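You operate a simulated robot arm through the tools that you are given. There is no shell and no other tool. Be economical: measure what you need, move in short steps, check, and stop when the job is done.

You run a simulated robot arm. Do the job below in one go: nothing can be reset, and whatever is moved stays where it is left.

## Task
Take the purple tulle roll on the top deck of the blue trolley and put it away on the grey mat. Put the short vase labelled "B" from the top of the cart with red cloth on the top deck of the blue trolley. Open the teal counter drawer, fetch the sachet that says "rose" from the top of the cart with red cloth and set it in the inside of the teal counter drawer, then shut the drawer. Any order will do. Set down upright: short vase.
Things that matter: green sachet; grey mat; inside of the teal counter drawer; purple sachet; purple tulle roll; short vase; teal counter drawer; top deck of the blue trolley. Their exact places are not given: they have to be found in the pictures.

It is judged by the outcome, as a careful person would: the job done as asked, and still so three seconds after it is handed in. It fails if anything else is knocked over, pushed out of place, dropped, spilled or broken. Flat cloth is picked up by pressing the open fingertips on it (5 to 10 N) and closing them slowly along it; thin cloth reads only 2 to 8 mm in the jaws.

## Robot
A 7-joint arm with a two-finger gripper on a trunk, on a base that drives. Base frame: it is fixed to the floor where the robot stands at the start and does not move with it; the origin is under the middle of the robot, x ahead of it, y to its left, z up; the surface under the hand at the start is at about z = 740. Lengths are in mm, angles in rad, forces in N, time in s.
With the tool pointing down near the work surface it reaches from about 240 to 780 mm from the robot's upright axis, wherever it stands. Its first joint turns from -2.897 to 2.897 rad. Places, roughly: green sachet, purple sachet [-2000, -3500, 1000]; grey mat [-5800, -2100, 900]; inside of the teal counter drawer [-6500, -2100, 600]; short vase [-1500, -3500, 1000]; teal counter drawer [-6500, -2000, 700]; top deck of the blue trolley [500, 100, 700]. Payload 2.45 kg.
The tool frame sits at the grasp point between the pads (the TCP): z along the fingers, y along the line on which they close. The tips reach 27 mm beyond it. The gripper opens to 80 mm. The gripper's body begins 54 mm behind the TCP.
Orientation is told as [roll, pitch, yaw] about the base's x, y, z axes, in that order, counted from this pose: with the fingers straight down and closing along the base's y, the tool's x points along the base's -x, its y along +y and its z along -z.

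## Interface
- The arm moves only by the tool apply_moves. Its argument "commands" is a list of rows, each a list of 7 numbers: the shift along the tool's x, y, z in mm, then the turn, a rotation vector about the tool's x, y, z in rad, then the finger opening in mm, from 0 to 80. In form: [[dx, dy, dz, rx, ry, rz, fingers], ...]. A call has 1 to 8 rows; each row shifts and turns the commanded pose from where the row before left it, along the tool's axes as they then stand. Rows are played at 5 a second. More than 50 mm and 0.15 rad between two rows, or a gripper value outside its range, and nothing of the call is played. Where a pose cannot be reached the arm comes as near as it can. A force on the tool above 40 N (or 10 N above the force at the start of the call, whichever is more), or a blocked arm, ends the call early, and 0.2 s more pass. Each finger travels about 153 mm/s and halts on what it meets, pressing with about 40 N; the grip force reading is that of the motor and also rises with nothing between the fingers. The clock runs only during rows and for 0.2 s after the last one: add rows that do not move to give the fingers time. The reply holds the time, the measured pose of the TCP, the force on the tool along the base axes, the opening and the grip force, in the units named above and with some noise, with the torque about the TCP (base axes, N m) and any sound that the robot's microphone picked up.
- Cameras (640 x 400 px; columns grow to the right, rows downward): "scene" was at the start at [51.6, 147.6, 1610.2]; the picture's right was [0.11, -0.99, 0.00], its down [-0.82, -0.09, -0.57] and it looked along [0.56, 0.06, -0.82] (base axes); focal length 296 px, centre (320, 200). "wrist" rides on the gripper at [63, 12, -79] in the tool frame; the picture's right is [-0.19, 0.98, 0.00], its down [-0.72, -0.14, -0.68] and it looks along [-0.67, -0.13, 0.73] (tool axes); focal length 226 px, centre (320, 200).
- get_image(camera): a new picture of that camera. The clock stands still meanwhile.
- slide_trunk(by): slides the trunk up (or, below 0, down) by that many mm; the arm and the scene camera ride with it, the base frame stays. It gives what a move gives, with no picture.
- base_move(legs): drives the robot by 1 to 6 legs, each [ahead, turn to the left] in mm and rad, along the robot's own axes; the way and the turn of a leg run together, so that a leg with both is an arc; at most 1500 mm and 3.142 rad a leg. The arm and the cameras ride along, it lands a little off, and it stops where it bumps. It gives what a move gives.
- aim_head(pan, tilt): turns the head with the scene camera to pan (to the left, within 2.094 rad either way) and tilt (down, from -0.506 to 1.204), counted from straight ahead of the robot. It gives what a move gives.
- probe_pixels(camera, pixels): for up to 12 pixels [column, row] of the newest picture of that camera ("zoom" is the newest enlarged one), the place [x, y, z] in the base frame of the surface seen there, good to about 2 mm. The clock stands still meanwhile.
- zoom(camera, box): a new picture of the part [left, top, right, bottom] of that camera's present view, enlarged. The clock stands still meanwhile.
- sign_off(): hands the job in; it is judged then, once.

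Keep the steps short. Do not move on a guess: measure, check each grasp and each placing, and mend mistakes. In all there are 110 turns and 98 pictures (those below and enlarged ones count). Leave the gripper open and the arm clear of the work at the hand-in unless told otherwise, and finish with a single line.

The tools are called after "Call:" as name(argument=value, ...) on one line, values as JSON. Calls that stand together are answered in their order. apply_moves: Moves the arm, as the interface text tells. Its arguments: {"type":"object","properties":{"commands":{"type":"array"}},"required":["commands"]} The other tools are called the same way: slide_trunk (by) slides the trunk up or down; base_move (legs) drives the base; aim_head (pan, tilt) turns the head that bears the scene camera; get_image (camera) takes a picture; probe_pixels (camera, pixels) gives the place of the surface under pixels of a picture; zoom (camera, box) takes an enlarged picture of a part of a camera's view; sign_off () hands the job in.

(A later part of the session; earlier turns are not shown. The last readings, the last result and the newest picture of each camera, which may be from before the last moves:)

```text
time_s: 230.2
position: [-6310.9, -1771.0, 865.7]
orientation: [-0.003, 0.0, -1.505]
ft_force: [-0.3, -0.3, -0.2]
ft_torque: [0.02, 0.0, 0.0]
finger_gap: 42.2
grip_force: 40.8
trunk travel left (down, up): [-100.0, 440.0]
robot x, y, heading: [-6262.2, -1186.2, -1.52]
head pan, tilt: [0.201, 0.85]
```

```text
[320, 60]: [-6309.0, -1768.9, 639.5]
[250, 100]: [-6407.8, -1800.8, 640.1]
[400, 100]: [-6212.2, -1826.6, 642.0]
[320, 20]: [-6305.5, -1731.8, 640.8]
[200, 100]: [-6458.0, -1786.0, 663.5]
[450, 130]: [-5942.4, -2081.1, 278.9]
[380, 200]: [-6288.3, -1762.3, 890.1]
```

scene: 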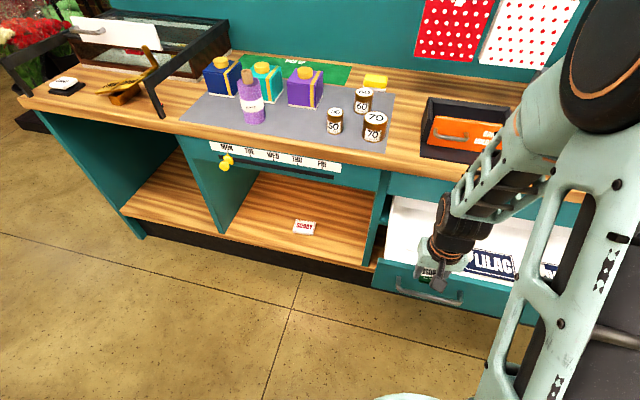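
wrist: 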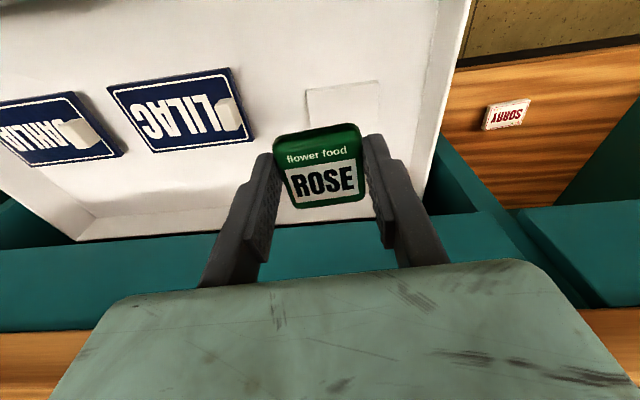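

A pale raised patch lies just behind; choose (−6345, −1748), clear of it and of LILAC. Shift and lower to just above the floor.

Call:
apply_moves(commands=[[25, -33, 0, 0, 0, 0, 0], [0, 0, 40, 0, 0, 0, 0], [0, 0, 40, 0, 0, 0, 0], [0, 0, 40, 0, 0, 0, 0], [0, 0, 40, 0, 0, 0, 0], [0, 0, 25, 0, 0, 0, 0], [0, 0, 0, 0, 0, 0, 0]])

Call:
get_image(camera="wrist")

```text
time_s: 231.8
position: [-6344.7, -1750.2, 686.3]
orientation: [-0.005, -0.002, -1.507]
ft_force: [-0.5, -0.6, -0.5]
ft_torque: [0.0, 0.02, 0.02]
finger_gap: 42.1
grip_force: 40.3
trunk travel left (down, up): [-100.0, 440.0]
robot x, y, heading: [-6261.5, -1187.1, -1.515]
head pan, tilt: [0.201, 0.85]
```

```text
42 pictures are left
```

wrist: 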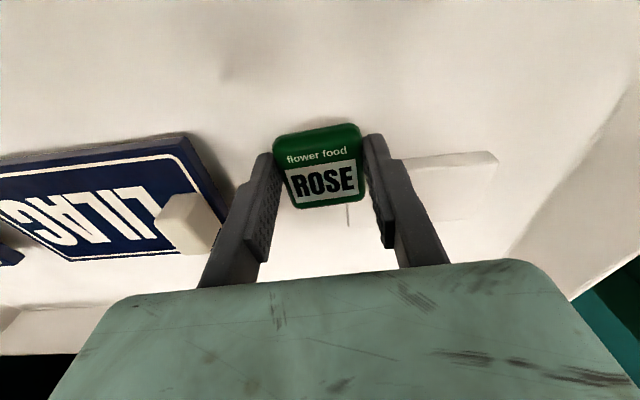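

Call:
probe_pixels(camera="wrist", pixels=[[405, 165], [490, 158], [440, 190], [355, 215], [340, 215], [495, 190], [460, 220], [225, 200], [190, 150]])

```text
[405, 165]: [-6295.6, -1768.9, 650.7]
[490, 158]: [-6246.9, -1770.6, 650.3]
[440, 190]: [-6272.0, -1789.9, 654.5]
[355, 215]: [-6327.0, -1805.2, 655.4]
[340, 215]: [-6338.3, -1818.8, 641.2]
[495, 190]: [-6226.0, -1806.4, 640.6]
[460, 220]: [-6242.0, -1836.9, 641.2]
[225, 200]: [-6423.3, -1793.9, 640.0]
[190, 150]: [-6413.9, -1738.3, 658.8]
```

Pad spans x −6327…−6240, y ≤ −1768. Shift 8 mm left and 12 mm toward me for clearance, then set down.

Call:
apply_moves(commands=[[12, -8, 0, 0, 0, 0, 0], [0, 0, 8, 0, 0, 0, 0], [0, 0, 4, 0, 0, 0, 0], [0, 0, 2, 0, 0, 0, 0], [0, 0, 0, 0, 0, 0, 0]])

```text
time_s: 233.0
position: [-6353.7, -1737.1, 671.2]
orientation: [-0.005, 0.001, -1.505]
ft_force: [-0.2, -1.1, -1.0]
ft_torque: [0.02, -0.05, 0.01]
finger_gap: 42.1
grip_force: 40.4
trunk travel left (down, up): [-100.0, 440.0]
robot x, y, heading: [-6258.1, -1183.6, -1.521]
head pan, tilt: [0.201, 0.85]
```

Lower by millimetres to contact, then release.

Call:
apply_moves(commands=[[0, 0, 1, 0, 0, 0, 0], [0, 0, 1, 0, 0, 0, 0], [0, 0, 1, 0, 0, 0, 0], [0, 0, 0, 0, 0, 0, 42], [0, 0, 0, 0, 0, 0, 52], [0, 0, 0, 0, 0, 0, 56], [0, 0, -20, 0, 0, 0, 56], [0, 0, -40, 0, 0, 0, 56]])

Call:
apply_moves(commands=[[0, 0, -40, 0, 0, 0, 56], [0, 0, -40, 0, 0, 0, 56], [0, 0, -40, 0, 0, 0, 56], [0, 0, 0, 0, 0, 0, 56]])

Call:
get_image(camera="wrist")

```text
time_s: 234.8
position: [-6351.8, -1738.8, 726.5]
orientation: [-0.006, 0.001, -1.506]
ft_force: [-0.5, -0.4, -0.6]
ft_torque: [-0.01, 0.03, 0.0]
finger_gap: 56.1
grip_force: 0.0
trunk travel left (down, up): [-100.0, 440.0]
robot x, y, heading: [-6259.8, -1186.1, -1.524]
head pan, tilt: [0.201, 0.85]
```

```text
time_s: 235.8
position: [-6351.8, -1734.8, 844.2]
orientation: [-0.006, -0.001, -1.507]
ft_force: [0.2, 0.3, 0.2]
ft_torque: [-0.03, 0.03, 0.03]
finger_gap: 56.1
grip_force: 0.1
trunk travel left (down, up): [-100.0, 440.0]
robot x, y, heading: [-6259.1, -1183.2, -1.519]
head pan, tilt: [0.201, 0.85]
```

```text
41 pictures are left
```

wrist: 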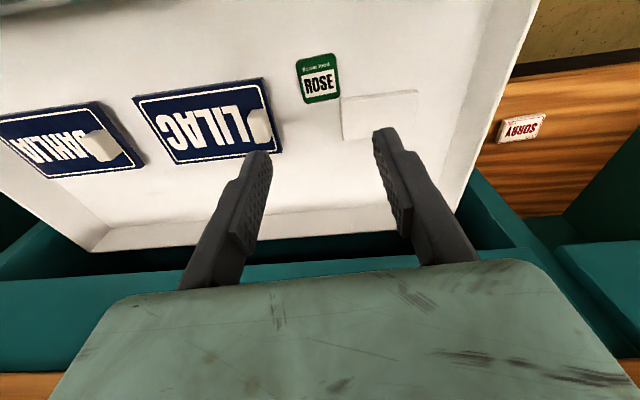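

ROSE lies flat in the drawer. Back the base 200 mm to get the hand in front of the drawer, close the fingers, and look.

Call:
base_move(legs=[[-220, 0]])

Call:
apply_moves(commands=[[0, -30, 0, 0, -0.15, 0, 0], [0, -30, 0, 0, -0.15, 0, 0], [0, 0, 0, 0, -0.15, 0, 0], [0, 0, 0, 0, -0.15, 0, 0], [0, 0, 0, 0, 0, 0, 0]])

Call:
aim_head(pan=0.1, tilt=0.75)

Call:
get_image(camera="scene")

```text
time_s: 237.5
position: [-6363.3, -1512.8, 844.1]
orientation: [-0.005, -0.002, -1.506]
ft_force: [-0.4, 0.0, 0.4]
ft_torque: [0.01, 0.0, -0.01]
finger_gap: 56.0
grip_force: 0.0
trunk travel left (down, up): [-100.0, 440.0]
robot x, y, heading: [-6272.8, -960.7, -1.515]
head pan, tilt: [0.201, 0.85]
```

```text
time_s: 238.7
position: [-6423.1, -1515.7, 844.9]
orientation: [-0.005, -0.604, -1.504]
ft_force: [-1.4, -1.0, 1.2]
ft_torque: [-0.04, -0.03, 0.02]
finger_gap: 0.0
grip_force: 29.8
trunk travel left (down, up): [-100.0, 440.0]
robot x, y, heading: [-6273.3, -963.6, -1.515]
head pan, tilt: [0.201, 0.85]
```

```text
time_s: 239.3
position: [-6423.4, -1515.1, 846.0]
orientation: [-0.006, -0.599, -1.503]
ft_force: [1.0, -0.1, 0.4]
ft_torque: [0.01, 0.04, 0.0]
finger_gap: 0.0
grip_force: 29.8
trunk travel left (down, up): [-100.0, 440.0]
robot x, y, heading: [-6275.5, -963.7, -1.518]
head pan, tilt: [0.099, 0.75]
```

```text
40 pictures are left
```

scene: 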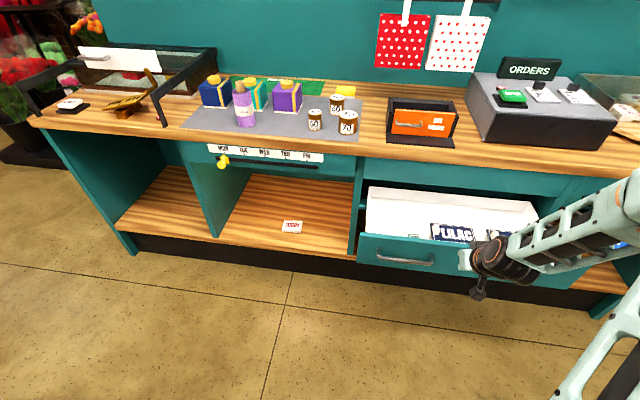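

Call:
zoom(camera="scene", box=[340, 170, 620, 320])

Call:
probe_pixels(camera="scene", pixels=[[360, 245], [375, 237], [430, 243], [440, 262], [580, 268], [450, 250], [572, 285], [380, 258], [430, 264]])

```text
2.29 times, centred on (480, 245) of scene
```

zoom: 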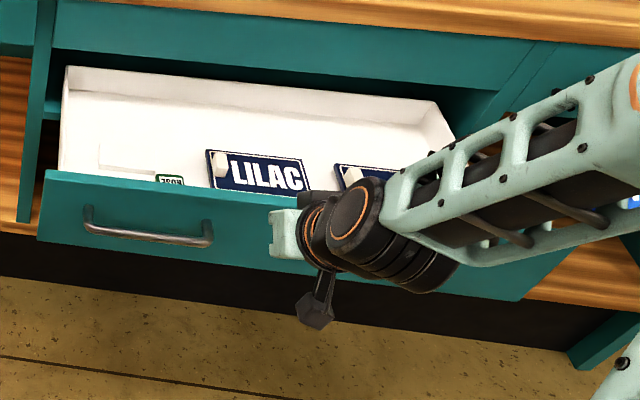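

```text
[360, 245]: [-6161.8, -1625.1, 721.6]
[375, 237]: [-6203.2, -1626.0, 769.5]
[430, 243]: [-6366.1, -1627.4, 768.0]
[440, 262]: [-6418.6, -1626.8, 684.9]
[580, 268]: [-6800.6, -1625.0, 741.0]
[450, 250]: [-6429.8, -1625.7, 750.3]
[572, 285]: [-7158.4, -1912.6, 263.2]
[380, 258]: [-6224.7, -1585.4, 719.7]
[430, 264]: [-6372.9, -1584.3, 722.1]
```

Drawer face at y −1626 spans x −6155…−6810. I'll push its middle (x≈−6475, z≈713) with the closed fingertips: position first, then drive forward.

Call:
apply_moves(commands=[[10, -13.5, 26, 0, 0, 0, 0], [10, -13.5, 26, 0, 0, 0, 0], [10, -13.5, 27, 0, 0, 0, 0], [10, -13.5, 27, 0, 0, 0, 0], [0, 0, 0, 0, 0, 0, 0]])

Call:
base_move(legs=[[120, 0]])

```text
time_s: 240.5
position: [-6475.6, -1547.4, 731.7]
orientation: [-0.008, -0.6, -1.5]
ft_force: [0.2, 0.4, 0.2]
ft_torque: [-0.01, -0.01, 0.0]
finger_gap: 0.0
grip_force: 29.3
trunk travel left (down, up): [-100.0, 440.0]
robot x, y, heading: [-6272.9, -960.0, -1.518]
head pan, tilt: [0.099, 0.75]
```

```text
time_s: 241.8
position: [-6468.4, -1668.0, 733.0]
orientation: [-0.008, -0.6, -1.501]
ft_force: [-0.1, 0.4, 0.3]
ft_torque: [-0.04, 0.02, 0.01]
finger_gap: 0.0
grip_force: 29.6
trunk travel left (down, up): [-100.0, 440.0]
robot x, y, heading: [-6270.9, -1086.7, -1.514]
head pan, tilt: [0.099, 0.75]
```

The drawer moves lightly. Drive 150 mm more.

Call:
base_move(legs=[[150, 0]])

Call:
apply_moves(commands=[[-12, -1, 8.5, 0, 0, 0, 0], [-12, -1, 8.5, 0, 0, 0, 0], [-10, -1, 7, 0, 0, 0, 0], [0, 0, 0, 0, 0, 0, 0]])

Call:
get_image(camera="scene")

```text
time_s: 243.2
position: [-6462.3, -1821.2, 732.9]
orientation: [-0.006, -0.6, -1.503]
ft_force: [-0.2, -1.4, -0.1]
ft_torque: [-0.02, -0.01, -0.04]
finger_gap: 0.0
grip_force: 29.8
trunk travel left (down, up): [-100.0, 440.0]
robot x, y, heading: [-6258.3, -1235.4, -1.517]
head pan, tilt: [0.099, 0.75]
```

```text
time_s: 244.2
position: [-6460.8, -1862.2, 731.2]
orientation: [-0.006, -0.6, -1.502]
ft_force: [-0.8, 0.3, 0.7]
ft_torque: [0.0, 0.0, 0.01]
finger_gap: 0.1
grip_force: 29.5
trunk travel left (down, up): [-100.0, 440.0]
robot x, y, heading: [-6256.6, -1240.0, -1.522]
head pan, tilt: [0.099, 0.75]
```

```text
38 pictures are left
```

scene: 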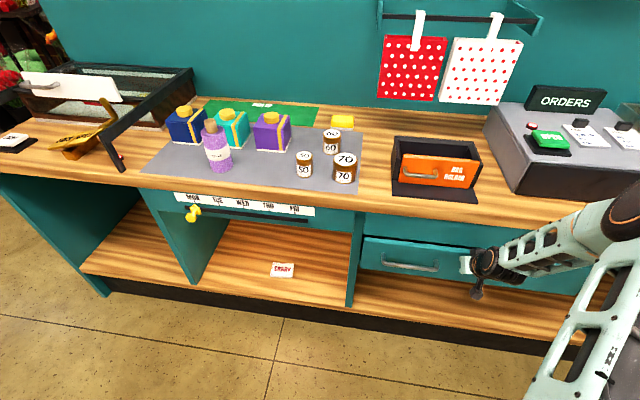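

Nearly shut. Push gently the remaining ~15 mm until contact force rises.

Call:
apply_moves(commands=[[-4, 0, 2.8, 0, 0, 0, 0], [-4, 0, 2.8, 0, 0, 0, 0], [-3, 0, 2, 0, 0, 0, 0], [-3, 0, 2, 0, 0, 0, 0], [0, 0, 0, 0, 0, 0, 0]])

Call:
probe_pixels(camera="scene", pixels=[[380, 250]])

Call:
zoom(camera="scene", box=[340, 200, 520, 310])

Call:
probe_pixels(camera="zoom", pixels=[[100, 200], [300, 200], [300, 110], [150, 100], [390, 190], [200, 238]])

```text
time_s: 245.3
position: [-6462.3, -1880.3, 731.6]
orientation: [-0.006, -0.6, -1.504]
ft_force: [-0.5, 4.1, 1.9]
ft_torque: [-0.01, 0.03, -0.04]
finger_gap: 0.0
grip_force: 29.8
trunk travel left (down, up): [-100.0, 440.0]
robot x, y, heading: [-6257.5, -1238.0, -1.519]
head pan, tilt: [0.099, 0.75]
```

```text
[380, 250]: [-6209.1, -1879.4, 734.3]
```

```text
3.56 times, centred on (430, 255) of scene
```

zoom: 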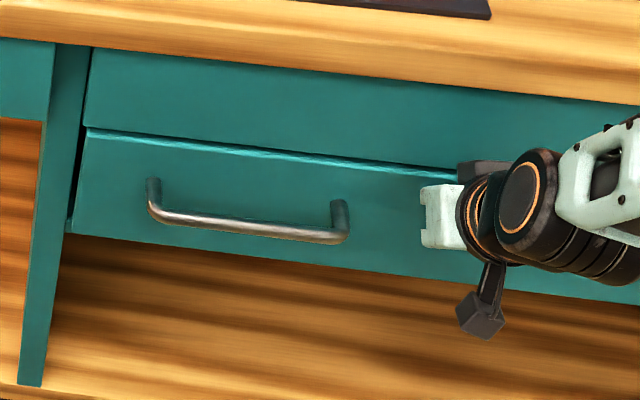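

```text
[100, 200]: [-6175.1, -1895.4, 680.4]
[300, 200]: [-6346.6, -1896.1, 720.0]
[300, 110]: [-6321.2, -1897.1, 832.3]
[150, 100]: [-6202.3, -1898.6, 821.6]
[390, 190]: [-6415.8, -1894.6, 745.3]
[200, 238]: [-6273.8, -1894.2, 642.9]
```

Drawer face is back at y −1895: shut. Retreat, straighten the tool, raise the trunk and drive to the cart for vase B.

Call:
base_move(legs=[[-220, 0]])

Call:
apply_moves(commands=[[0, 30, 0, 0, 0.15, 0, 40], [0, 30, 0, 0, 0.15, 0, 40], [0, 30, 0, 0, 0.15, 0, 40], [0, 30, 0, 0, 0.15, 0, 40], [45, 20, 0, 0, 0, 0, 40], [45, 20, 0, 0, 0, 0, 40], [45, 20, 0, 0, 0, 0, 40], [0, 0, 0, 0, 0, 0, 40]])

Call:
slide_trunk(by=350)

Call:
base_move(legs=[[0, 1.519], [1500, 0], [760, 0], [0, -0.514], [1400, 0]])

```text
time_s: 247.0
position: [-6469.9, -1665.4, 731.6]
orientation: [-0.006, -0.601, -1.496]
ft_force: [0.2, -0.5, -0.8]
ft_torque: [-0.01, -0.01, -0.04]
finger_gap: 0.0
grip_force: 30.1
trunk travel left (down, up): [-100.0, 440.0]
robot x, y, heading: [-6269.6, -1020.2, -1.515]
head pan, tilt: [0.099, 0.75]
```

```text
time_s: 248.8
position: [-6297.3, -1518.2, 730.7]
orientation: [-0.006, -0.001, -1.502]
ft_force: [-0.7, -0.3, -0.9]
ft_torque: [-0.02, 0.03, 0.0]
finger_gap: 40.0
grip_force: 0.1
trunk travel left (down, up): [-100.0, 440.0]
robot x, y, heading: [-6271.9, -1020.5, -1.518]
head pan, tilt: [0.099, 0.75]
```

```text
time_s: 252.2
position: [-6298.1, -1519.5, 1079.7]
orientation: [-0.005, 0.0, -1.503]
ft_force: [0.1, 1.3, 0.0]
ft_torque: [-0.04, 0.0, 0.01]
finger_gap: 39.8
grip_force: 0.1
trunk travel left (down, up): [-450.0, 90.0]
robot x, y, heading: [-6270.5, -1016.3, -1.517]
head pan, tilt: [0.099, 0.75]
```

```text
time_s: 275.0
position: [-2422.5, -2052.4, 1079.4]
orientation: [-0.005, 0.001, -0.517]
ft_force: [0.0, -0.3, 0.2]
ft_torque: [-0.01, 0.02, 0.03]
finger_gap: 39.9
grip_force: 0.1
trunk travel left (down, up): [-450.0, 90.0]
robot x, y, heading: [-2823.7, -1752.2, -0.532]
head pan, tilt: [0.099, 0.75]
```

Call:
base_move(legs=[[1400, 0], [210, 0], [0, -1.04]])

Call:
aim_head(pan=0.0, tilt=0.65)

Call:
get_image(camera="scene")

```text
time_s: 285.8
position: [-1460.4, -3052.1, 1079.9]
orientation: [-0.004, 0.0, -1.494]
ft_force: [0.3, -0.3, 0.3]
ft_torque: [0.03, -0.01, 0.0]
finger_gap: 40.1
grip_force: 0.0
trunk travel left (down, up): [-450.0, 90.0]
robot x, y, heading: [-1435.0, -2555.0, -1.507]
head pan, tilt: [0.099, 0.75]
```

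```text
time_s: 286.5
position: [-1458.5, -3051.0, 1078.9]
orientation: [-0.005, -0.001, -1.493]
ft_force: [-0.6, -0.9, 0.1]
ft_torque: [0.03, 0.0, -0.01]
finger_gap: 39.9
grip_force: 0.0
trunk travel left (down, up): [-450.0, 90.0]
robot x, y, heading: [-1435.4, -2549.3, -1.51]
head pan, tilt: [0.0, 0.649]
```

```text
36 pictures are left
```

scene: 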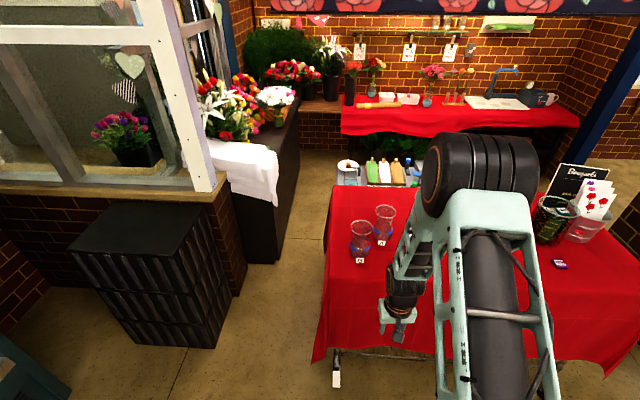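

Call:
zoom(camera="scene", box=[325, 190, 421, 270])

Call:
probe_pixels(camera="zoom", pixels=[[165, 230], [315, 230], [240, 206], [240, 256], [240, 300], [165, 400], [310, 400], [240, 475], [330, 110], [470, 110], [400, 360], [330, 260]])

```text
5.00 times, centred on (373, 230) of scene
```

zoom: 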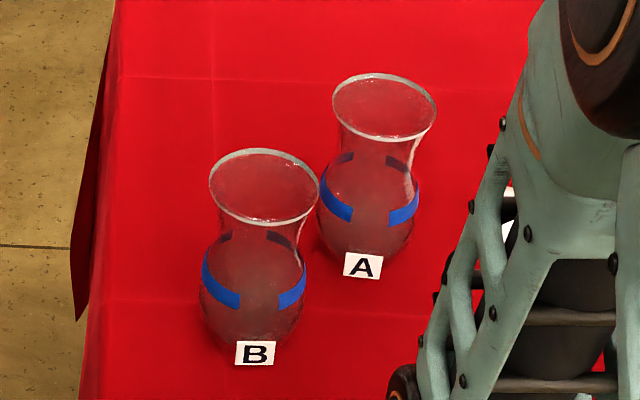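

```text
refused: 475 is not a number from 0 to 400
```

Call:
probe_pixels(camera="zoom", pixels=[[210, 185], [318, 195], [262, 151], [265, 222], [252, 240], [203, 290], [304, 285], [252, 355], [252, 378], [335, 105], [434, 110], [240, 310]])

```text
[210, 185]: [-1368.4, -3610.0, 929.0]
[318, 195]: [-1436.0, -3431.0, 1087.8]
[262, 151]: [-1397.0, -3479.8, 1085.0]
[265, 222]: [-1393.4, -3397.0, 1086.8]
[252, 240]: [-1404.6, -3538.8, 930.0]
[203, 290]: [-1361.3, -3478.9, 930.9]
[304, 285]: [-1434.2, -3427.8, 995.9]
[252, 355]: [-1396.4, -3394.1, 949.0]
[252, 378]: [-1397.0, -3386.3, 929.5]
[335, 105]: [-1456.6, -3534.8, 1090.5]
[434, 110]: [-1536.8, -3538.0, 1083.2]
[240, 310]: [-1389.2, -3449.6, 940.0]
```

Vase B: rim z 1087, ⌀≈82 mm (too wide to straddle from above), centre ≈ (−1395, −3438); neck below it ~58 mm at z≈1043. I'll grip the neck with the tool tilted 45° from the front. Drive closer, tilt, and look.

Call:
base_move(legs=[[230, 0]])

Call:
apply_moves(commands=[[0, 12, -20, 0, -0.15, 0, 80], [0, 12, -10, 0, -0.15, 0, 80], [0, 12, 0, 0, -0.15, 0, 80], [0, 12, 0, 0, -0.15, 0, 80], [0, 0, 0, 0, -0.15, 0.07, 80], [0, 0, 0, 0, -0.035, 0, 80], [0, 0, 0, 0, 0, 0, 80]])

Call:
get_image(camera="wrist")

Call:
aim_head(pan=0.15, tilt=0.8)

Call:
get_image(camera="scene")

```text
time_s: 288.2
position: [-1445.6, -3284.0, 1078.5]
orientation: [-0.005, 0.0, -1.495]
ft_force: [-0.1, -0.6, -0.8]
ft_torque: [0.05, 0.0, -0.01]
finger_gap: 40.2
grip_force: 0.0
trunk travel left (down, up): [-450.0, 90.0]
robot x, y, heading: [-1423.2, -2782.5, -1.507]
head pan, tilt: [0.0, 0.649]
```

```text
refused: row 5 steps farther than a row can; nothing moved
```

```text
34 pictures are left
```

wrist: 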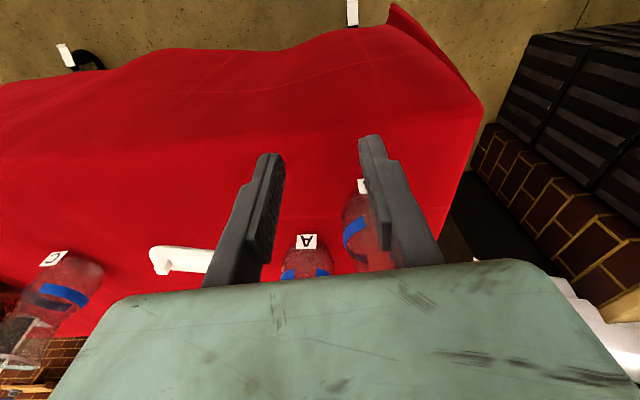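

```text
time_s: 288.9
position: [-1445.3, -3281.9, 1079.9]
orientation: [-0.006, 0.0, -1.494]
ft_force: [0.1, -0.1, -0.1]
ft_torque: [-0.02, 0.02, -0.01]
finger_gap: 40.1
grip_force: 0.1
trunk travel left (down, up): [-450.0, 90.0]
robot x, y, heading: [-1419.2, -2784.0, -1.506]
head pan, tilt: [0.15, 0.799]
```

```text
33 pictures are left
```

scene: 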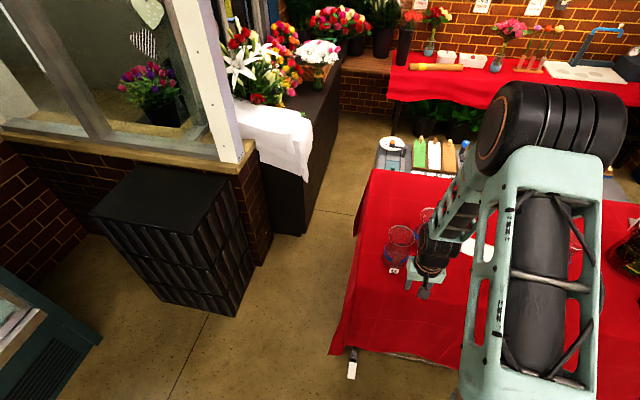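

The tilt call was refused (one row too large). Repeat with proper steps.

Call:
apply_moves(commands=[[20, 12, -25, 0, 0, 0.07, 80], [0, 12, 0, 0, -0.15, 0, 80], [0, 12, 0, 0, -0.15, 0, 80], [0, 10, 0, 0, -0.15, 0, 80], [0, 0, 0, 0, -0.15, 0, 80], [0, 0, 0, 0, -0.15, 0, 80], [0, 0, 0, 0, -0.035, 0, 80], [0, 0, 0, 0, 0, 0, 80]])

Call:
get_image(camera="wrist")

Call:
zoom(camera="scene", box=[370, 190, 490, 300])

```text
time_s: 290.7
position: [-1401.0, -3261.2, 1105.1]
orientation: [-0.009, -0.788, -1.559]
ft_force: [-0.1, 0.3, -1.2]
ft_torque: [0.01, 0.01, 0.0]
finger_gap: 80.1
grip_force: 0.1
trunk travel left (down, up): [-450.0, 90.0]
robot x, y, heading: [-1421.8, -2785.9, -1.51]
head pan, tilt: [0.15, 0.799]
```

```text
32 pictures are left
```

wrist: 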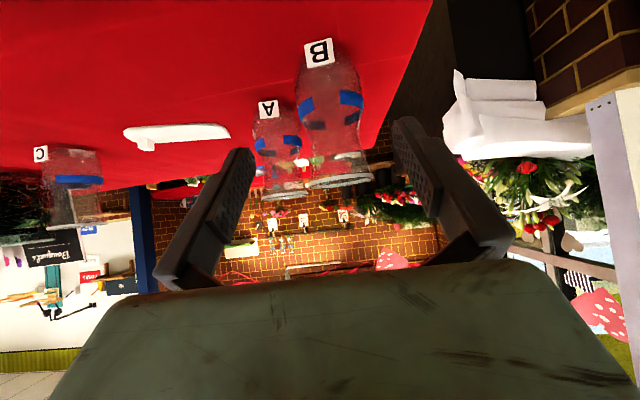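

```text
3.64 times, centred on (430, 245) of scene
```

zoom: 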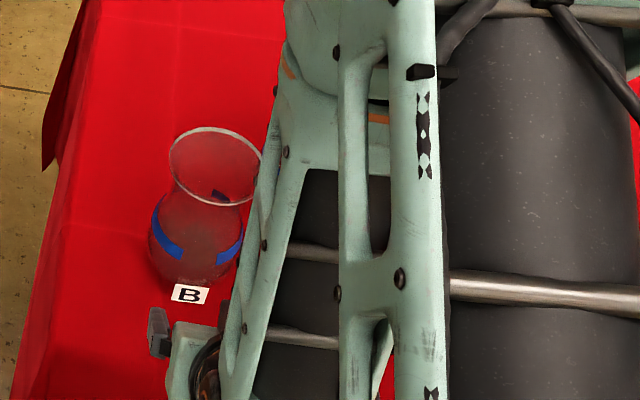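

The wrist sees vase B in profile. Zoom to measure the neck.

Call:
zoom(camera="wrist", box=[240, 20, 420, 200])

```text
2.22 times, centred on (330, 110) of wrist
```

zoom: 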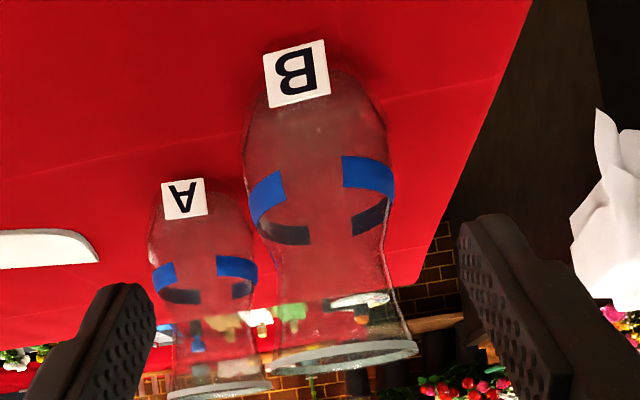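

Call:
probe_pixels(camera="zoom", pixels=[[245, 160], [394, 180], [268, 195], [365, 172], [275, 265], [385, 245], [268, 372], [416, 345], [340, 345], [297, 75], [272, 245], [328, 270]])

```text
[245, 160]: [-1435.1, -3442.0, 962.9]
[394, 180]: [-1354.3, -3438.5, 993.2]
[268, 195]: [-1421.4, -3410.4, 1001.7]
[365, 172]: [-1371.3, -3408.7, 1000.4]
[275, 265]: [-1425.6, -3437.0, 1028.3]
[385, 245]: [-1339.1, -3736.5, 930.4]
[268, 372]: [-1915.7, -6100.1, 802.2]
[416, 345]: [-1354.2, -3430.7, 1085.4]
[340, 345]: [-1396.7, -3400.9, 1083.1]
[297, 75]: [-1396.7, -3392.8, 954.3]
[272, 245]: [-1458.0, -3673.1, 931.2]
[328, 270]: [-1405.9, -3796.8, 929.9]
```

Vase B axis (−1395, −3438); body ⌀81, neck ⌀~62 near z 1035, rim z 1086. Line up on the 45° approach line, then advance 95 mm of the 155.

Call:
apply_moves(commands=[[-40, 2, 0, 0, 0, 0, 80], [-38.7, 2, 0, 0, 0, 0, 80], [0, 0, 35, 0, 0, 0, 80], [0, 0, 30, 0, 0, 0, 80], [0, 0, 30, 0, 0, 0, 80], [0, 0, 0, 0, 0, 0, 80]])

Call:
get_image(camera="wrist")

```text
time_s: 292.1
position: [-1396.1, -3384.5, 1093.7]
orientation: [-0.007, -0.785, -1.559]
ft_force: [0.0, -0.4, -0.2]
ft_torque: [-0.03, 0.0, -0.04]
finger_gap: 80.1
grip_force: 0.1
trunk travel left (down, up): [-450.0, 90.0]
robot x, y, heading: [-1422.0, -2782.6, -1.505]
head pan, tilt: [0.15, 0.799]
```

```text
29 pictures are left
```

wrist: 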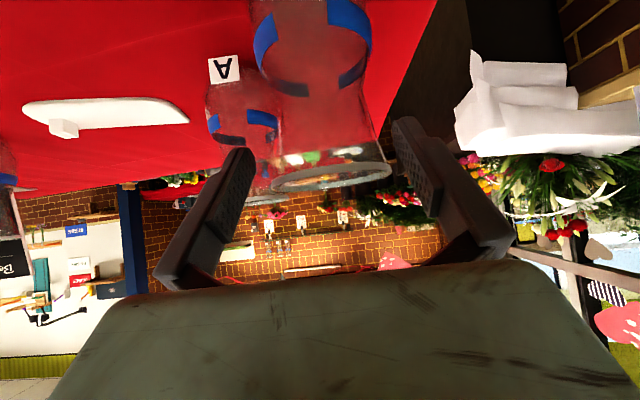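

Centred. Advance the remaining 60 mm.

Call:
apply_moves(commands=[[0, 1, 25, 0, 0, 0, 80], [0, 0, 20, 0, 0, 0, 80], [0, 0, 10, 0, 0, 0, 80], [0, 0, 0, 0, 0, 0, 80]])

Call:
get_image(camera="wrist")

```text
time_s: 293.1
position: [-1394.6, -3423.5, 1054.1]
orientation: [-0.007, -0.786, -1.559]
ft_force: [-0.3, 0.2, 0.3]
ft_torque: [0.04, 0.01, 0.03]
finger_gap: 80.0
grip_force: 0.0
trunk travel left (down, up): [-450.0, 90.0]
robot x, y, heading: [-1418.3, -2786.4, -1.51]
head pan, tilt: [0.15, 0.799]
```

```text
28 pictures are left
```

wrist: 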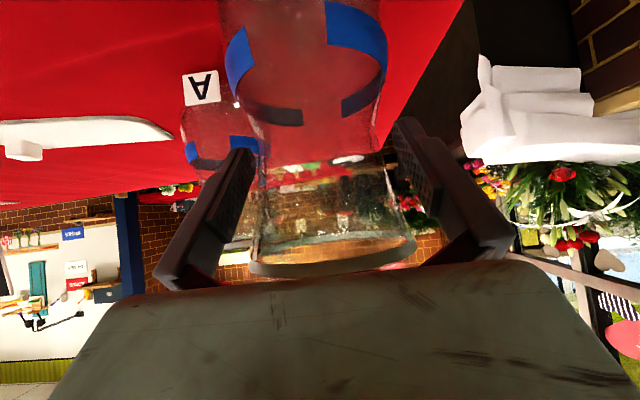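

No contact yet; advance 4 mm and close slowly on the neck.

Call:
apply_moves(commands=[[0, 0, 4, 0, 0, 0, 80], [0, 0, 0, 0, 0, 0, 74], [0, 0, 0, 0, 0, 0, 70], [0, 0, 0, 0, 0, 0, 66], [0, 0, 0, 0, 0, 0, 62], [0, 0, 0, 0, 0, 0, 58], [0, 0, 0, 0, 0, 0, 50], [0, 0, 0, 0, 0, 0, 40]])

Call:
get_image(camera="wrist")

```text
time_s: 294.9
position: [-1395.4, -3426.9, 1051.7]
orientation: [-0.008, -0.786, -1.561]
ft_force: [-1.4, -1.8, -0.4]
ft_torque: [-0.05, 0.07, -0.02]
finger_gap: 66.7
grip_force: 39.4
trunk travel left (down, up): [-450.0, 90.0]
robot x, y, heading: [-1419.2, -2785.0, -1.509]
head pan, tilt: [0.15, 0.799]
```

```text
27 pictures are left
```

wrist: 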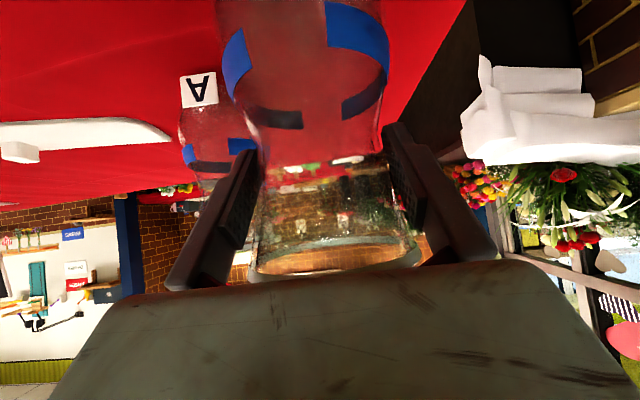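

Gripped at 66.7 mm. Lift straight up gently 15 mm, then further.

Call:
apply_moves(commands=[[-5, 0, -5, 0, 0, 0, 0], [-6, 0, -6, 0, 0, 0, 0], [0, 0, 0, 0, 0, 0, 0]])

Call:
get_image(camera="wrist")

```text
time_s: 295.7
position: [-1395.9, -3427.6, 1066.7]
orientation: [-0.008, -0.787, -1.557]
ft_force: [-0.4, -0.1, -7.0]
ft_torque: [0.1, 0.03, 0.0]
finger_gap: 66.7
grip_force: 39.6
trunk travel left (down, up): [-450.0, 90.0]
robot x, y, heading: [-1420.1, -2785.1, -1.508]
head pan, tilt: [0.15, 0.799]
```

```text
26 pictures are left
```

wrist: 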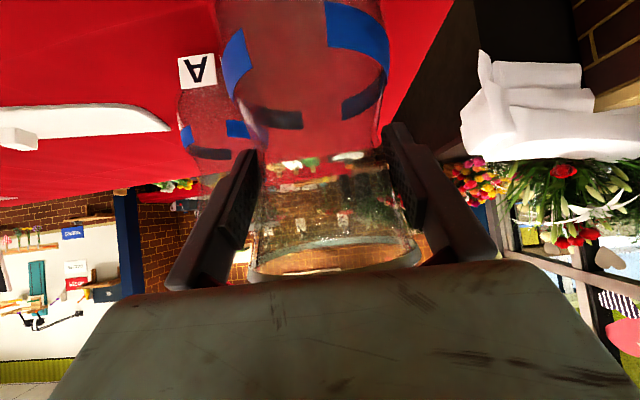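

Vase is off the cloth, upright and steady (~0.65 kg). Lift more, retract toward the robot, and back away.

Call:
apply_moves(commands=[[-18, 0, -18, 0, 0, 0, 0], [-25, 0, -25, 0, 0, 0, 0], [20, 0, -20, 0, 0, 0, 0], [25, 0, -25, 0, 0, 0, 0], [25, 0, -25, 0, 0, 0, 0], [25, 0, -25, 0, 0, 0, 0], [0, 0, 0, 0, 0, 0, 0]])

Call:
base_move(legs=[[-120, 0]])

Call:
base_move(legs=[[-250, 0]])

Call:
slide_trunk(by=-350)

Call:
get_image(camera="wrist")

```text
time_s: 297.3
position: [-1394.1, -3295.2, 1126.3]
orientation: [-0.009, -0.785, -1.56]
ft_force: [0.2, -0.9, -6.1]
ft_torque: [0.08, 0.01, 0.02]
finger_gap: 66.5
grip_force: 39.9
trunk travel left (down, up): [-450.0, 90.0]
robot x, y, heading: [-1417.2, -2786.5, -1.51]
head pan, tilt: [0.15, 0.799]
```

```text
time_s: 298.6
position: [-1401.5, -3172.5, 1127.6]
orientation: [-0.006, -0.788, -1.559]
ft_force: [0.2, 0.1, -6.4]
ft_torque: [0.11, -0.01, -0.02]
finger_gap: 66.7
grip_force: 40.3
trunk travel left (down, up): [-450.0, 90.0]
robot x, y, heading: [-1428.6, -2663.7, -1.51]
head pan, tilt: [0.15, 0.799]
```

```text
time_s: 300.3
position: [-1416.8, -2930.6, 1126.4]
orientation: [-0.008, -0.785, -1.558]
ft_force: [0.0, 0.0, -5.0]
ft_torque: [0.06, 0.02, 0.0]
finger_gap: 66.5
grip_force: 39.7
trunk travel left (down, up): [-450.0, 90.0]
robot x, y, heading: [-1446.0, -2418.9, -1.507]
head pan, tilt: [0.15, 0.799]
```

```text
time_s: 303.8
position: [-1415.9, -2931.0, 776.8]
orientation: [-0.008, -0.786, -1.558]
ft_force: [-0.2, -0.4, -5.9]
ft_torque: [0.1, -0.01, 0.01]
finger_gap: 66.7
grip_force: 40.1
trunk travel left (down, up): [-100.0, 440.0]
robot x, y, heading: [-1446.1, -2417.2, -1.507]
head pan, tilt: [0.15, 0.799]
```

```text
25 pictures are left
```

wrist: 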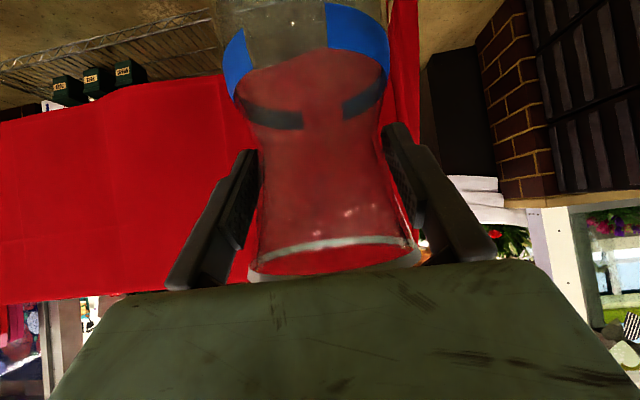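

Held and upright. Turn left in steps toward the trolley.

Call:
base_move(legs=[[0, 0.7]])

Call:
base_move(legs=[[0, 1.05], [0, 1.04]])

Call:
base_move(legs=[[1200, 0]])

Call:
get_image(camera="wrist")

```text
time_s: 306.1
position: [-1097.9, -2795.9, 776.1]
orientation: [-0.009, -0.785, -0.867]
ft_force: [0.5, -0.2, -5.7]
ft_torque: [0.04, 0.06, 0.0]
finger_gap: 66.2
grip_force: 39.7
trunk travel left (down, up): [-100.0, 440.0]
robot x, y, heading: [-1444.9, -2416.9, -0.818]
head pan, tilt: [0.15, 0.799]
```

```text
time_s: 311.8
position: [-1276.7, -1936.2, 776.0]
orientation: [-0.007, -0.785, 1.195]
ft_force: [0.5, 0.3, -6.9]
ft_torque: [-0.09, 0.04, -0.02]
finger_gap: 65.8
grip_force: 40.7
trunk travel left (down, up): [-100.0, 440.0]
robot x, y, heading: [-1445.9, -2421.4, 1.244]
head pan, tilt: [0.15, 0.799]
```

```text
time_s: 317.9
position: [-950.1, -793.2, 776.5]
orientation: [-0.006, -0.786, 1.243]
ft_force: [0.0, 0.7, -6.1]
ft_torque: [-0.08, 0.03, -0.03]
finger_gap: 65.8
grip_force: 40.1
trunk travel left (down, up): [-100.0, 440.0]
robot x, y, heading: [-1097.1, -1281.5, 1.295]
head pan, tilt: [0.15, 0.799]
```

```text
24 pictures are left
```

wrist: 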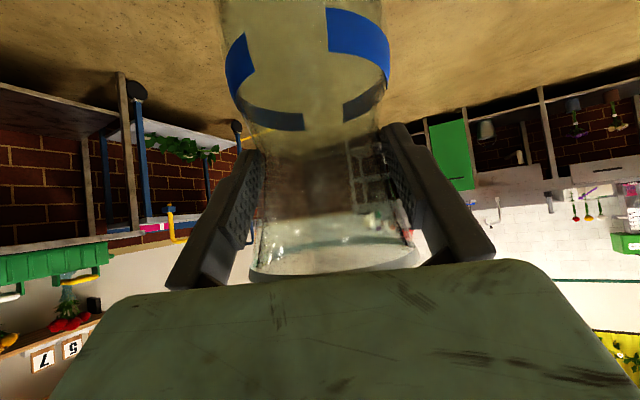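

Steady. Continue to about (−740, −75), then turn to face the trolley, and look.

Call:
base_move(legs=[[1240, -0.03]])

Call:
base_move(legs=[[0, -0.64], [0, -0.63]])

Call:
slide_trunk(by=250)

Call:
aim_head(pan=0.1, tilt=0.7)

Call:
get_image(camera="scene")

```text
time_s: 323.9
position: [-607.8, 353.5, 775.9]
orientation: [-0.007, -0.784, 1.226]
ft_force: [-0.6, 0.0, -5.5]
ft_torque: [-0.07, 0.01, 0.02]
finger_gap: 65.6
grip_force: 39.9
trunk travel left (down, up): [-100.0, 440.0]
robot x, y, heading: [-759.7, -135.0, 1.276]
head pan, tilt: [0.15, 0.799]
```

```text
time_s: 327.9
position: [-248.9, -145.3, 775.7]
orientation: [-0.008, -0.783, -0.062]
ft_force: [-0.1, 0.1, -5.9]
ft_torque: [-0.03, 0.09, -0.04]
finger_gap: 65.3
grip_force: 40.3
trunk travel left (down, up): [-100.0, 440.0]
robot x, y, heading: [-761.9, -137.3, -0.013]
head pan, tilt: [0.15, 0.799]
```

```text
time_s: 330.5
position: [-249.5, -144.7, 1025.6]
orientation: [-0.01, -0.783, -0.063]
ft_force: [-0.3, 0.5, -5.4]
ft_torque: [-0.02, 0.05, 0.0]
finger_gap: 65.3
grip_force: 40.0
trunk travel left (down, up): [-350.0, 190.0]
robot x, y, heading: [-761.3, -138.7, -0.009]
head pan, tilt: [0.15, 0.799]
```

```text
time_s: 331.1
position: [-248.5, -144.8, 1024.5]
orientation: [-0.008, -0.783, -0.062]
ft_force: [0.7, -0.8, -4.9]
ft_torque: [-0.05, 0.1, 0.04]
finger_gap: 65.3
grip_force: 39.9
trunk travel left (down, up): [-350.0, 190.0]
robot x, y, heading: [-760.0, -136.1, -0.009]
head pan, tilt: [0.099, 0.7]
```

```text
23 pictures are left
```

scene: 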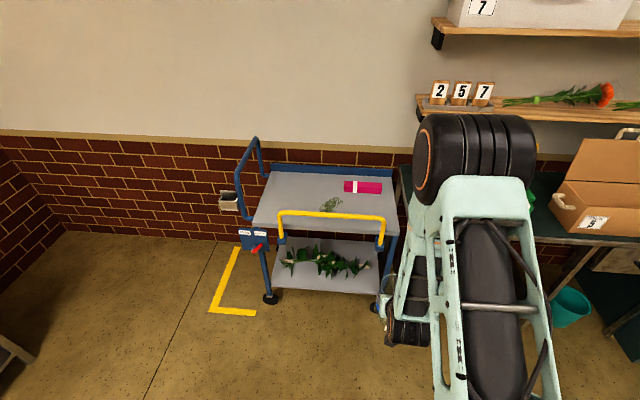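

Call:
probe_pixels(camera="scene", pixels=[[280, 213], [330, 214], [384, 222], [280, 240], [380, 240], [270, 220], [392, 205], [350, 205], [330, 203], [350, 193], [378, 193], [310, 200]])

Call:
get_image(camera="wrist")

```text
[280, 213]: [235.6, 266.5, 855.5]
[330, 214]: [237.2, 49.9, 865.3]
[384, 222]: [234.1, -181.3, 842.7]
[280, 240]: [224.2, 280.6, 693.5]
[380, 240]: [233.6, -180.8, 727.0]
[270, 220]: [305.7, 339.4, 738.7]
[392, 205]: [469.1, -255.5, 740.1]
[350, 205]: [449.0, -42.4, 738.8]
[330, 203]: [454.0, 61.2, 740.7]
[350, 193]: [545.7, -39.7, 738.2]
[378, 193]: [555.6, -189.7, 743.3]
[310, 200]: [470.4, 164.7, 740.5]
```

```text
22 pictures are left
```

wrist: 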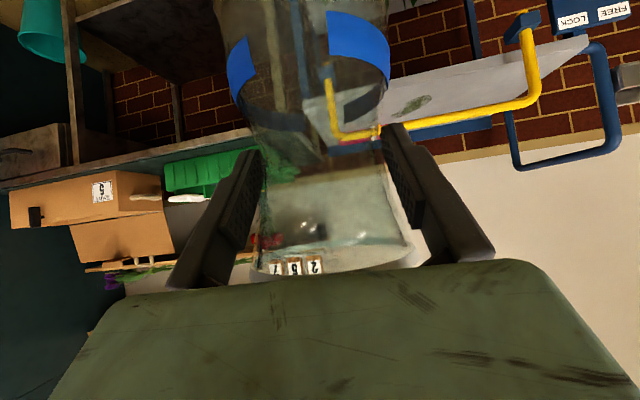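

Rail top z≈872 spans y −181…275. I'll place the vase at about (520, 165), free of the stain and pink box. Raise the trunk, then drive up beside.

Call:
slide_trunk(by=70)

Call:
base_move(legs=[[0, 0.4], [600, -0.4]])

Call:
get_image(camera="wrist")

```text
time_s: 332.2
position: [-248.6, -145.5, 1096.0]
orientation: [-0.009, -0.786, -0.064]
ft_force: [-1.0, 0.0, -5.9]
ft_torque: [-0.02, 0.09, -0.02]
finger_gap: 65.3
grip_force: 39.9
trunk travel left (down, up): [-420.0, 120.0]
robot x, y, heading: [-759.8, -135.5, -0.012]
head pan, tilt: [0.099, 0.7]
```

```text
time_s: 336.8
position: [318.4, -31.2, 1095.8]
orientation: [-0.008, -0.784, -0.058]
ft_force: [0.6, 0.1, -6.2]
ft_torque: [0.0, 0.09, -0.02]
finger_gap: 65.0
grip_force: 40.5
trunk travel left (down, up): [-420.0, 120.0]
robot x, y, heading: [-195.1, -22.3, -0.004]
head pan, tilt: [0.099, 0.7]
```

```text
21 pictures are left
```

wrist: 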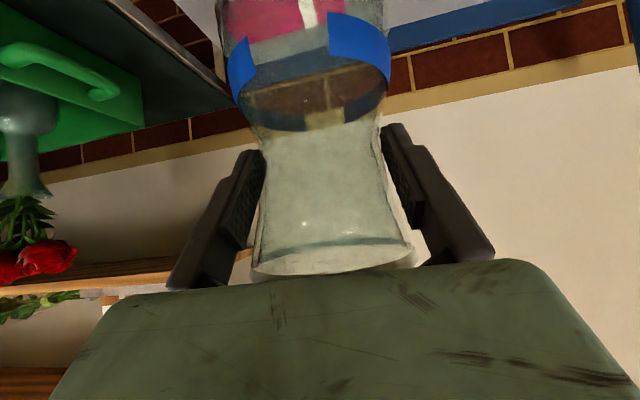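

Drive 60 mm nearer, then move the hand horizontally to over (509, 165).

Call:
base_move(legs=[[60, 0]])

Call:
apply_moves(commands=[[-14, 34, 14, 0, 0, 0, 0], [-14, 34, 14, 0, 0, 0, 0], [-14, 34, 14, 0, 0, 0, 0], [-14, 34, 14, 0, 0, 0, 0], [-14, 34, 14, 0, 0, 0, 0], [-14, 33, 14, 0, 0, 0, 0], [0, 0, 0, 0, 0, 0, 0]])

Call:
aim_head(pan=0.35, tilt=0.85)

Call:
get_image(camera="scene")

```text
time_s: 337.7
position: [371.2, -31.7, 1097.5]
orientation: [-0.009, -0.785, -0.058]
ft_force: [-1.3, 0.2, -6.1]
ft_torque: [0.01, 0.02, 0.01]
finger_gap: 64.9
grip_force: 39.7
trunk travel left (down, up): [-420.0, 120.0]
robot x, y, heading: [-139.7, -21.7, -0.005]
head pan, tilt: [0.099, 0.7]
```

```text
time_s: 339.3
position: [507.4, 166.8, 1097.5]
orientation: [-0.01, -0.782, -0.06]
ft_force: [-0.2, -0.5, -6.3]
ft_torque: [0.01, 0.08, 0.04]
finger_gap: 65.1
grip_force: 39.7
trunk travel left (down, up): [-420.0, 120.0]
robot x, y, heading: [-137.5, -24.4, 0.0]
head pan, tilt: [0.099, 0.7]
```

```text
time_s: 340.1
position: [506.2, 167.1, 1096.9]
orientation: [-0.008, -0.782, -0.058]
ft_force: [-0.4, -0.1, -6.4]
ft_torque: [-0.02, 0.06, 0.0]
finger_gap: 65.2
grip_force: 40.2
trunk travel left (down, up): [-420.0, 120.0]
robot x, y, heading: [-139.8, -21.3, -0.003]
head pan, tilt: [0.351, 0.85]
```

```text
20 pictures are left
```

scene: 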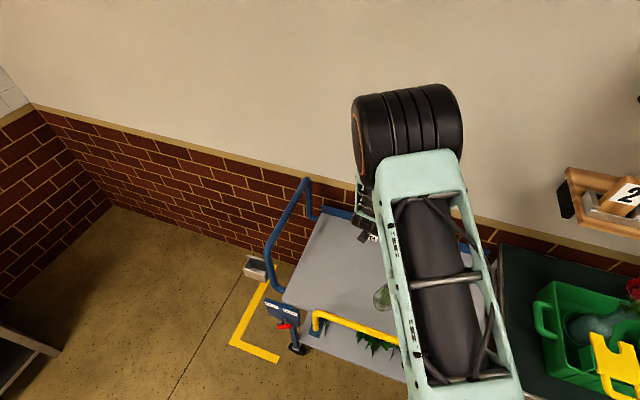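

Over the free left area. Lower by the arm 180 mm and check.

Call:
apply_moves(commands=[[21, 0, 21, 0, 0, 0, 0], [21, 0, 21, 0, 0, 0, 0], [21, 0, 21, 0, 0, 0, 0], [21, 0, 21, 0, 0, 0, 0], [21, 0, 21, 0, 0, 0, 0], [21, 0, 21, 0, 0, 0, 0], [0, 0, 0, 0, 0, 0, 0]])

Call:
get_image(camera="wrist")

Call:
get_image(camera="scene")

```text
time_s: 341.7
position: [503.4, 162.2, 914.4]
orientation: [-0.008, -0.784, -0.058]
ft_force: [0.0, 1.2, -6.1]
ft_torque: [-0.01, 0.09, 0.0]
finger_gap: 64.8
grip_force: 40.1
trunk travel left (down, up): [-420.0, 120.0]
robot x, y, heading: [-137.5, -23.1, 0.001]
head pan, tilt: [0.351, 0.85]
```

```text
19 pictures are left
```

wrist: 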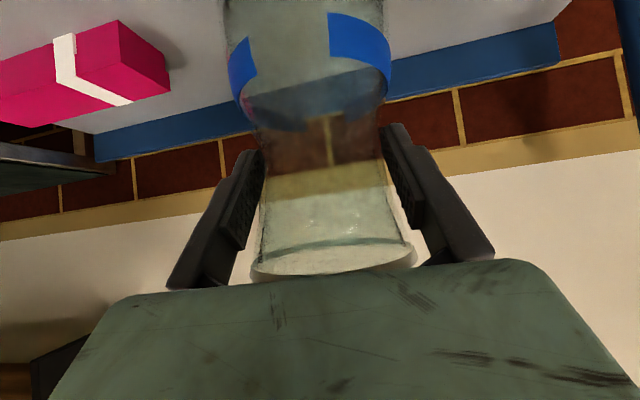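

```text
18 pictures are left
```

scene: 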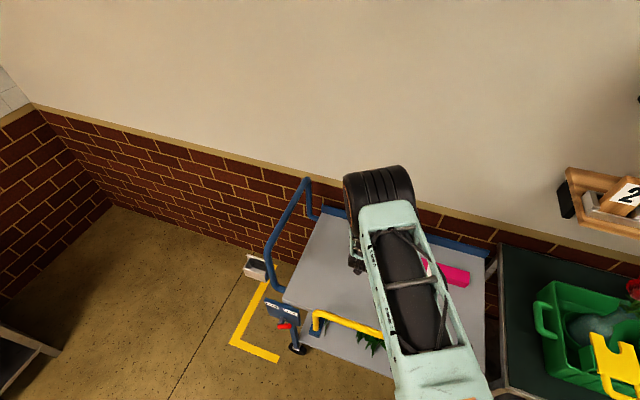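

Clear. Lower toward contact (expected TCP z ≈ 864).

Call:
apply_moves(commands=[[10, 0, 10, 0, 0, 0, 0], [10, 0, 10, 0, 0, 0, 0], [7, 0, 7, 0, 0, 0, 0], [3, 0, 3, 0, 0, 0, 0], [0, 0, 0, 0, 0, 0, 0]])

Call:
apply_moves(commands=[[1, 0, 1, 0, 0, 0, 0], [1, 0, 1, 0, 0, 0, 0], [1, 0, 1, 0, 0, 0, 0], [0, 0, 0, 0, 0, 0, 0]])

```text
time_s: 342.9
position: [504.8, 162.0, 873.3]
orientation: [-0.01, -0.783, -0.058]
ft_force: [0.3, 0.4, -5.0]
ft_torque: [-0.01, 0.1, 0.03]
finger_gap: 65.2
grip_force: 40.2
trunk travel left (down, up): [-420.0, 120.0]
robot x, y, heading: [-135.8, -22.6, -0.003]
head pan, tilt: [0.351, 0.85]
```

```text
time_s: 343.9
position: [504.6, 163.3, 868.3]
orientation: [-0.009, -0.781, -0.056]
ft_force: [-0.4, 0.0, -4.9]
ft_torque: [-0.01, 0.1, 0.02]
finger_gap: 65.0
grip_force: 40.3
trunk travel left (down, up): [-420.0, 120.0]
robot x, y, heading: [-139.6, -26.6, -0.004]
head pan, tilt: [0.351, 0.85]
```

Call:
apply_moves(commands=[[1, 0, 1, 0, 0, 0, 0], [1, 0, 1, 0, 0, 0, 0], [0.7, 0, 0.7, 0, 0, 0, 0], [0, 0, 0, 0, 0, 0, 0]])

```text
time_s: 344.9
position: [504.1, 162.1, 866.4]
orientation: [-0.008, -0.782, -0.057]
ft_force: [-0.4, -0.2, -6.5]
ft_torque: [0.01, 0.1, 0.0]
finger_gap: 64.7
grip_force: 40.1
trunk travel left (down, up): [-420.0, 120.0]
robot x, y, heading: [-137.9, -25.1, -0.004]
head pan, tilt: [0.351, 0.85]
```

No contact yet at 866; continue by ~1.4 mm steps.

Call:
apply_moves(commands=[[1, 0, 1, 0, 0, 0, 0], [1, 0, 1, 0, 0, 0, 0], [1, 0, 1, 0, 0, 0, 0], [0, 0, 0, 0, 0, 0, 0]])

```text
time_s: 345.9
position: [504.2, 162.7, 861.4]
orientation: [-0.009, -0.782, -0.059]
ft_force: [-0.1, 0.3, -5.5]
ft_torque: [0.0, 0.09, -0.01]
finger_gap: 64.8
grip_force: 40.2
trunk travel left (down, up): [-420.0, 120.0]
robot x, y, heading: [-137.7, -21.2, -0.005]
head pan, tilt: [0.351, 0.85]
```

Call:
apply_moves(commands=[[1, 0, 1, 0, 0, 0, 0], [1, 0, 1, 0, 0, 0, 0], [0, 0, 0, 0, 0, 0, 0]])

Call:
get_image(camera="wrist")

```text
time_s: 346.7
position: [503.5, 161.6, 859.9]
orientation: [-0.007, -0.786, -0.057]
ft_force: [-3.2, 0.3, 12.1]
ft_torque: [-0.6, 0.26, -0.12]
finger_gap: 64.8
grip_force: 39.8
trunk travel left (down, up): [-420.0, 120.0]
robot x, y, heading: [-138.4, -24.6, -0.006]
head pan, tilt: [0.351, 0.85]
```

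```text
17 pictures are left
```

wrist: 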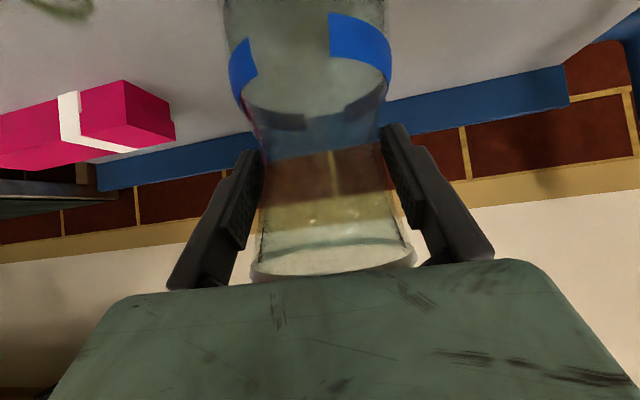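

Contact (12 N up). Press a touch more, then open slowly.

Call:
apply_moves(commands=[[0.4, 0, 0.4, 0, 0, 0, 0], [0, 0, 0, 0, 0, 0, 60], [0, 0, 0, 0, 0, 0, 64], [0, 0, 0, 0, 0, 0, 66], [0, 0, 0, 0, 0, 0, 69], [0, 0, 0, 0, 0, 0, 74], [0, 0, 0, 0, 0, 0, 80], [0, 0, 0, 0, 0, 0, 80]])

Call:
get_image(camera="wrist")

```text
time_s: 348.5
position: [504.2, 162.7, 859.0]
orientation: [-0.008, -0.783, -0.058]
ft_force: [0.1, 0.2, -0.3]
ft_torque: [0.01, 0.02, 0.02]
finger_gap: 79.8
grip_force: 0.1
trunk travel left (down, up): [-420.0, 120.0]
robot x, y, heading: [-137.5, -26.6, -0.003]
head pan, tilt: [0.351, 0.85]
```

```text
16 pictures are left
```

wrist: 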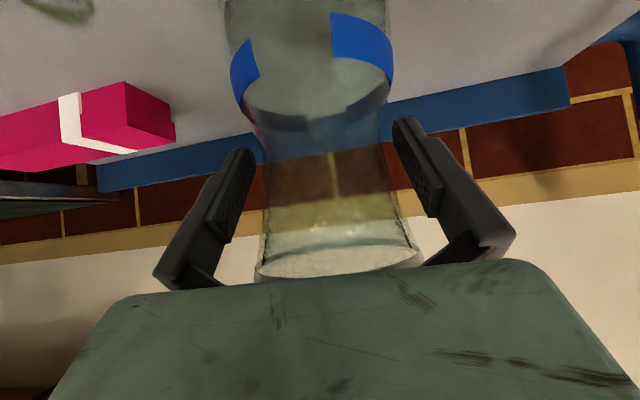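

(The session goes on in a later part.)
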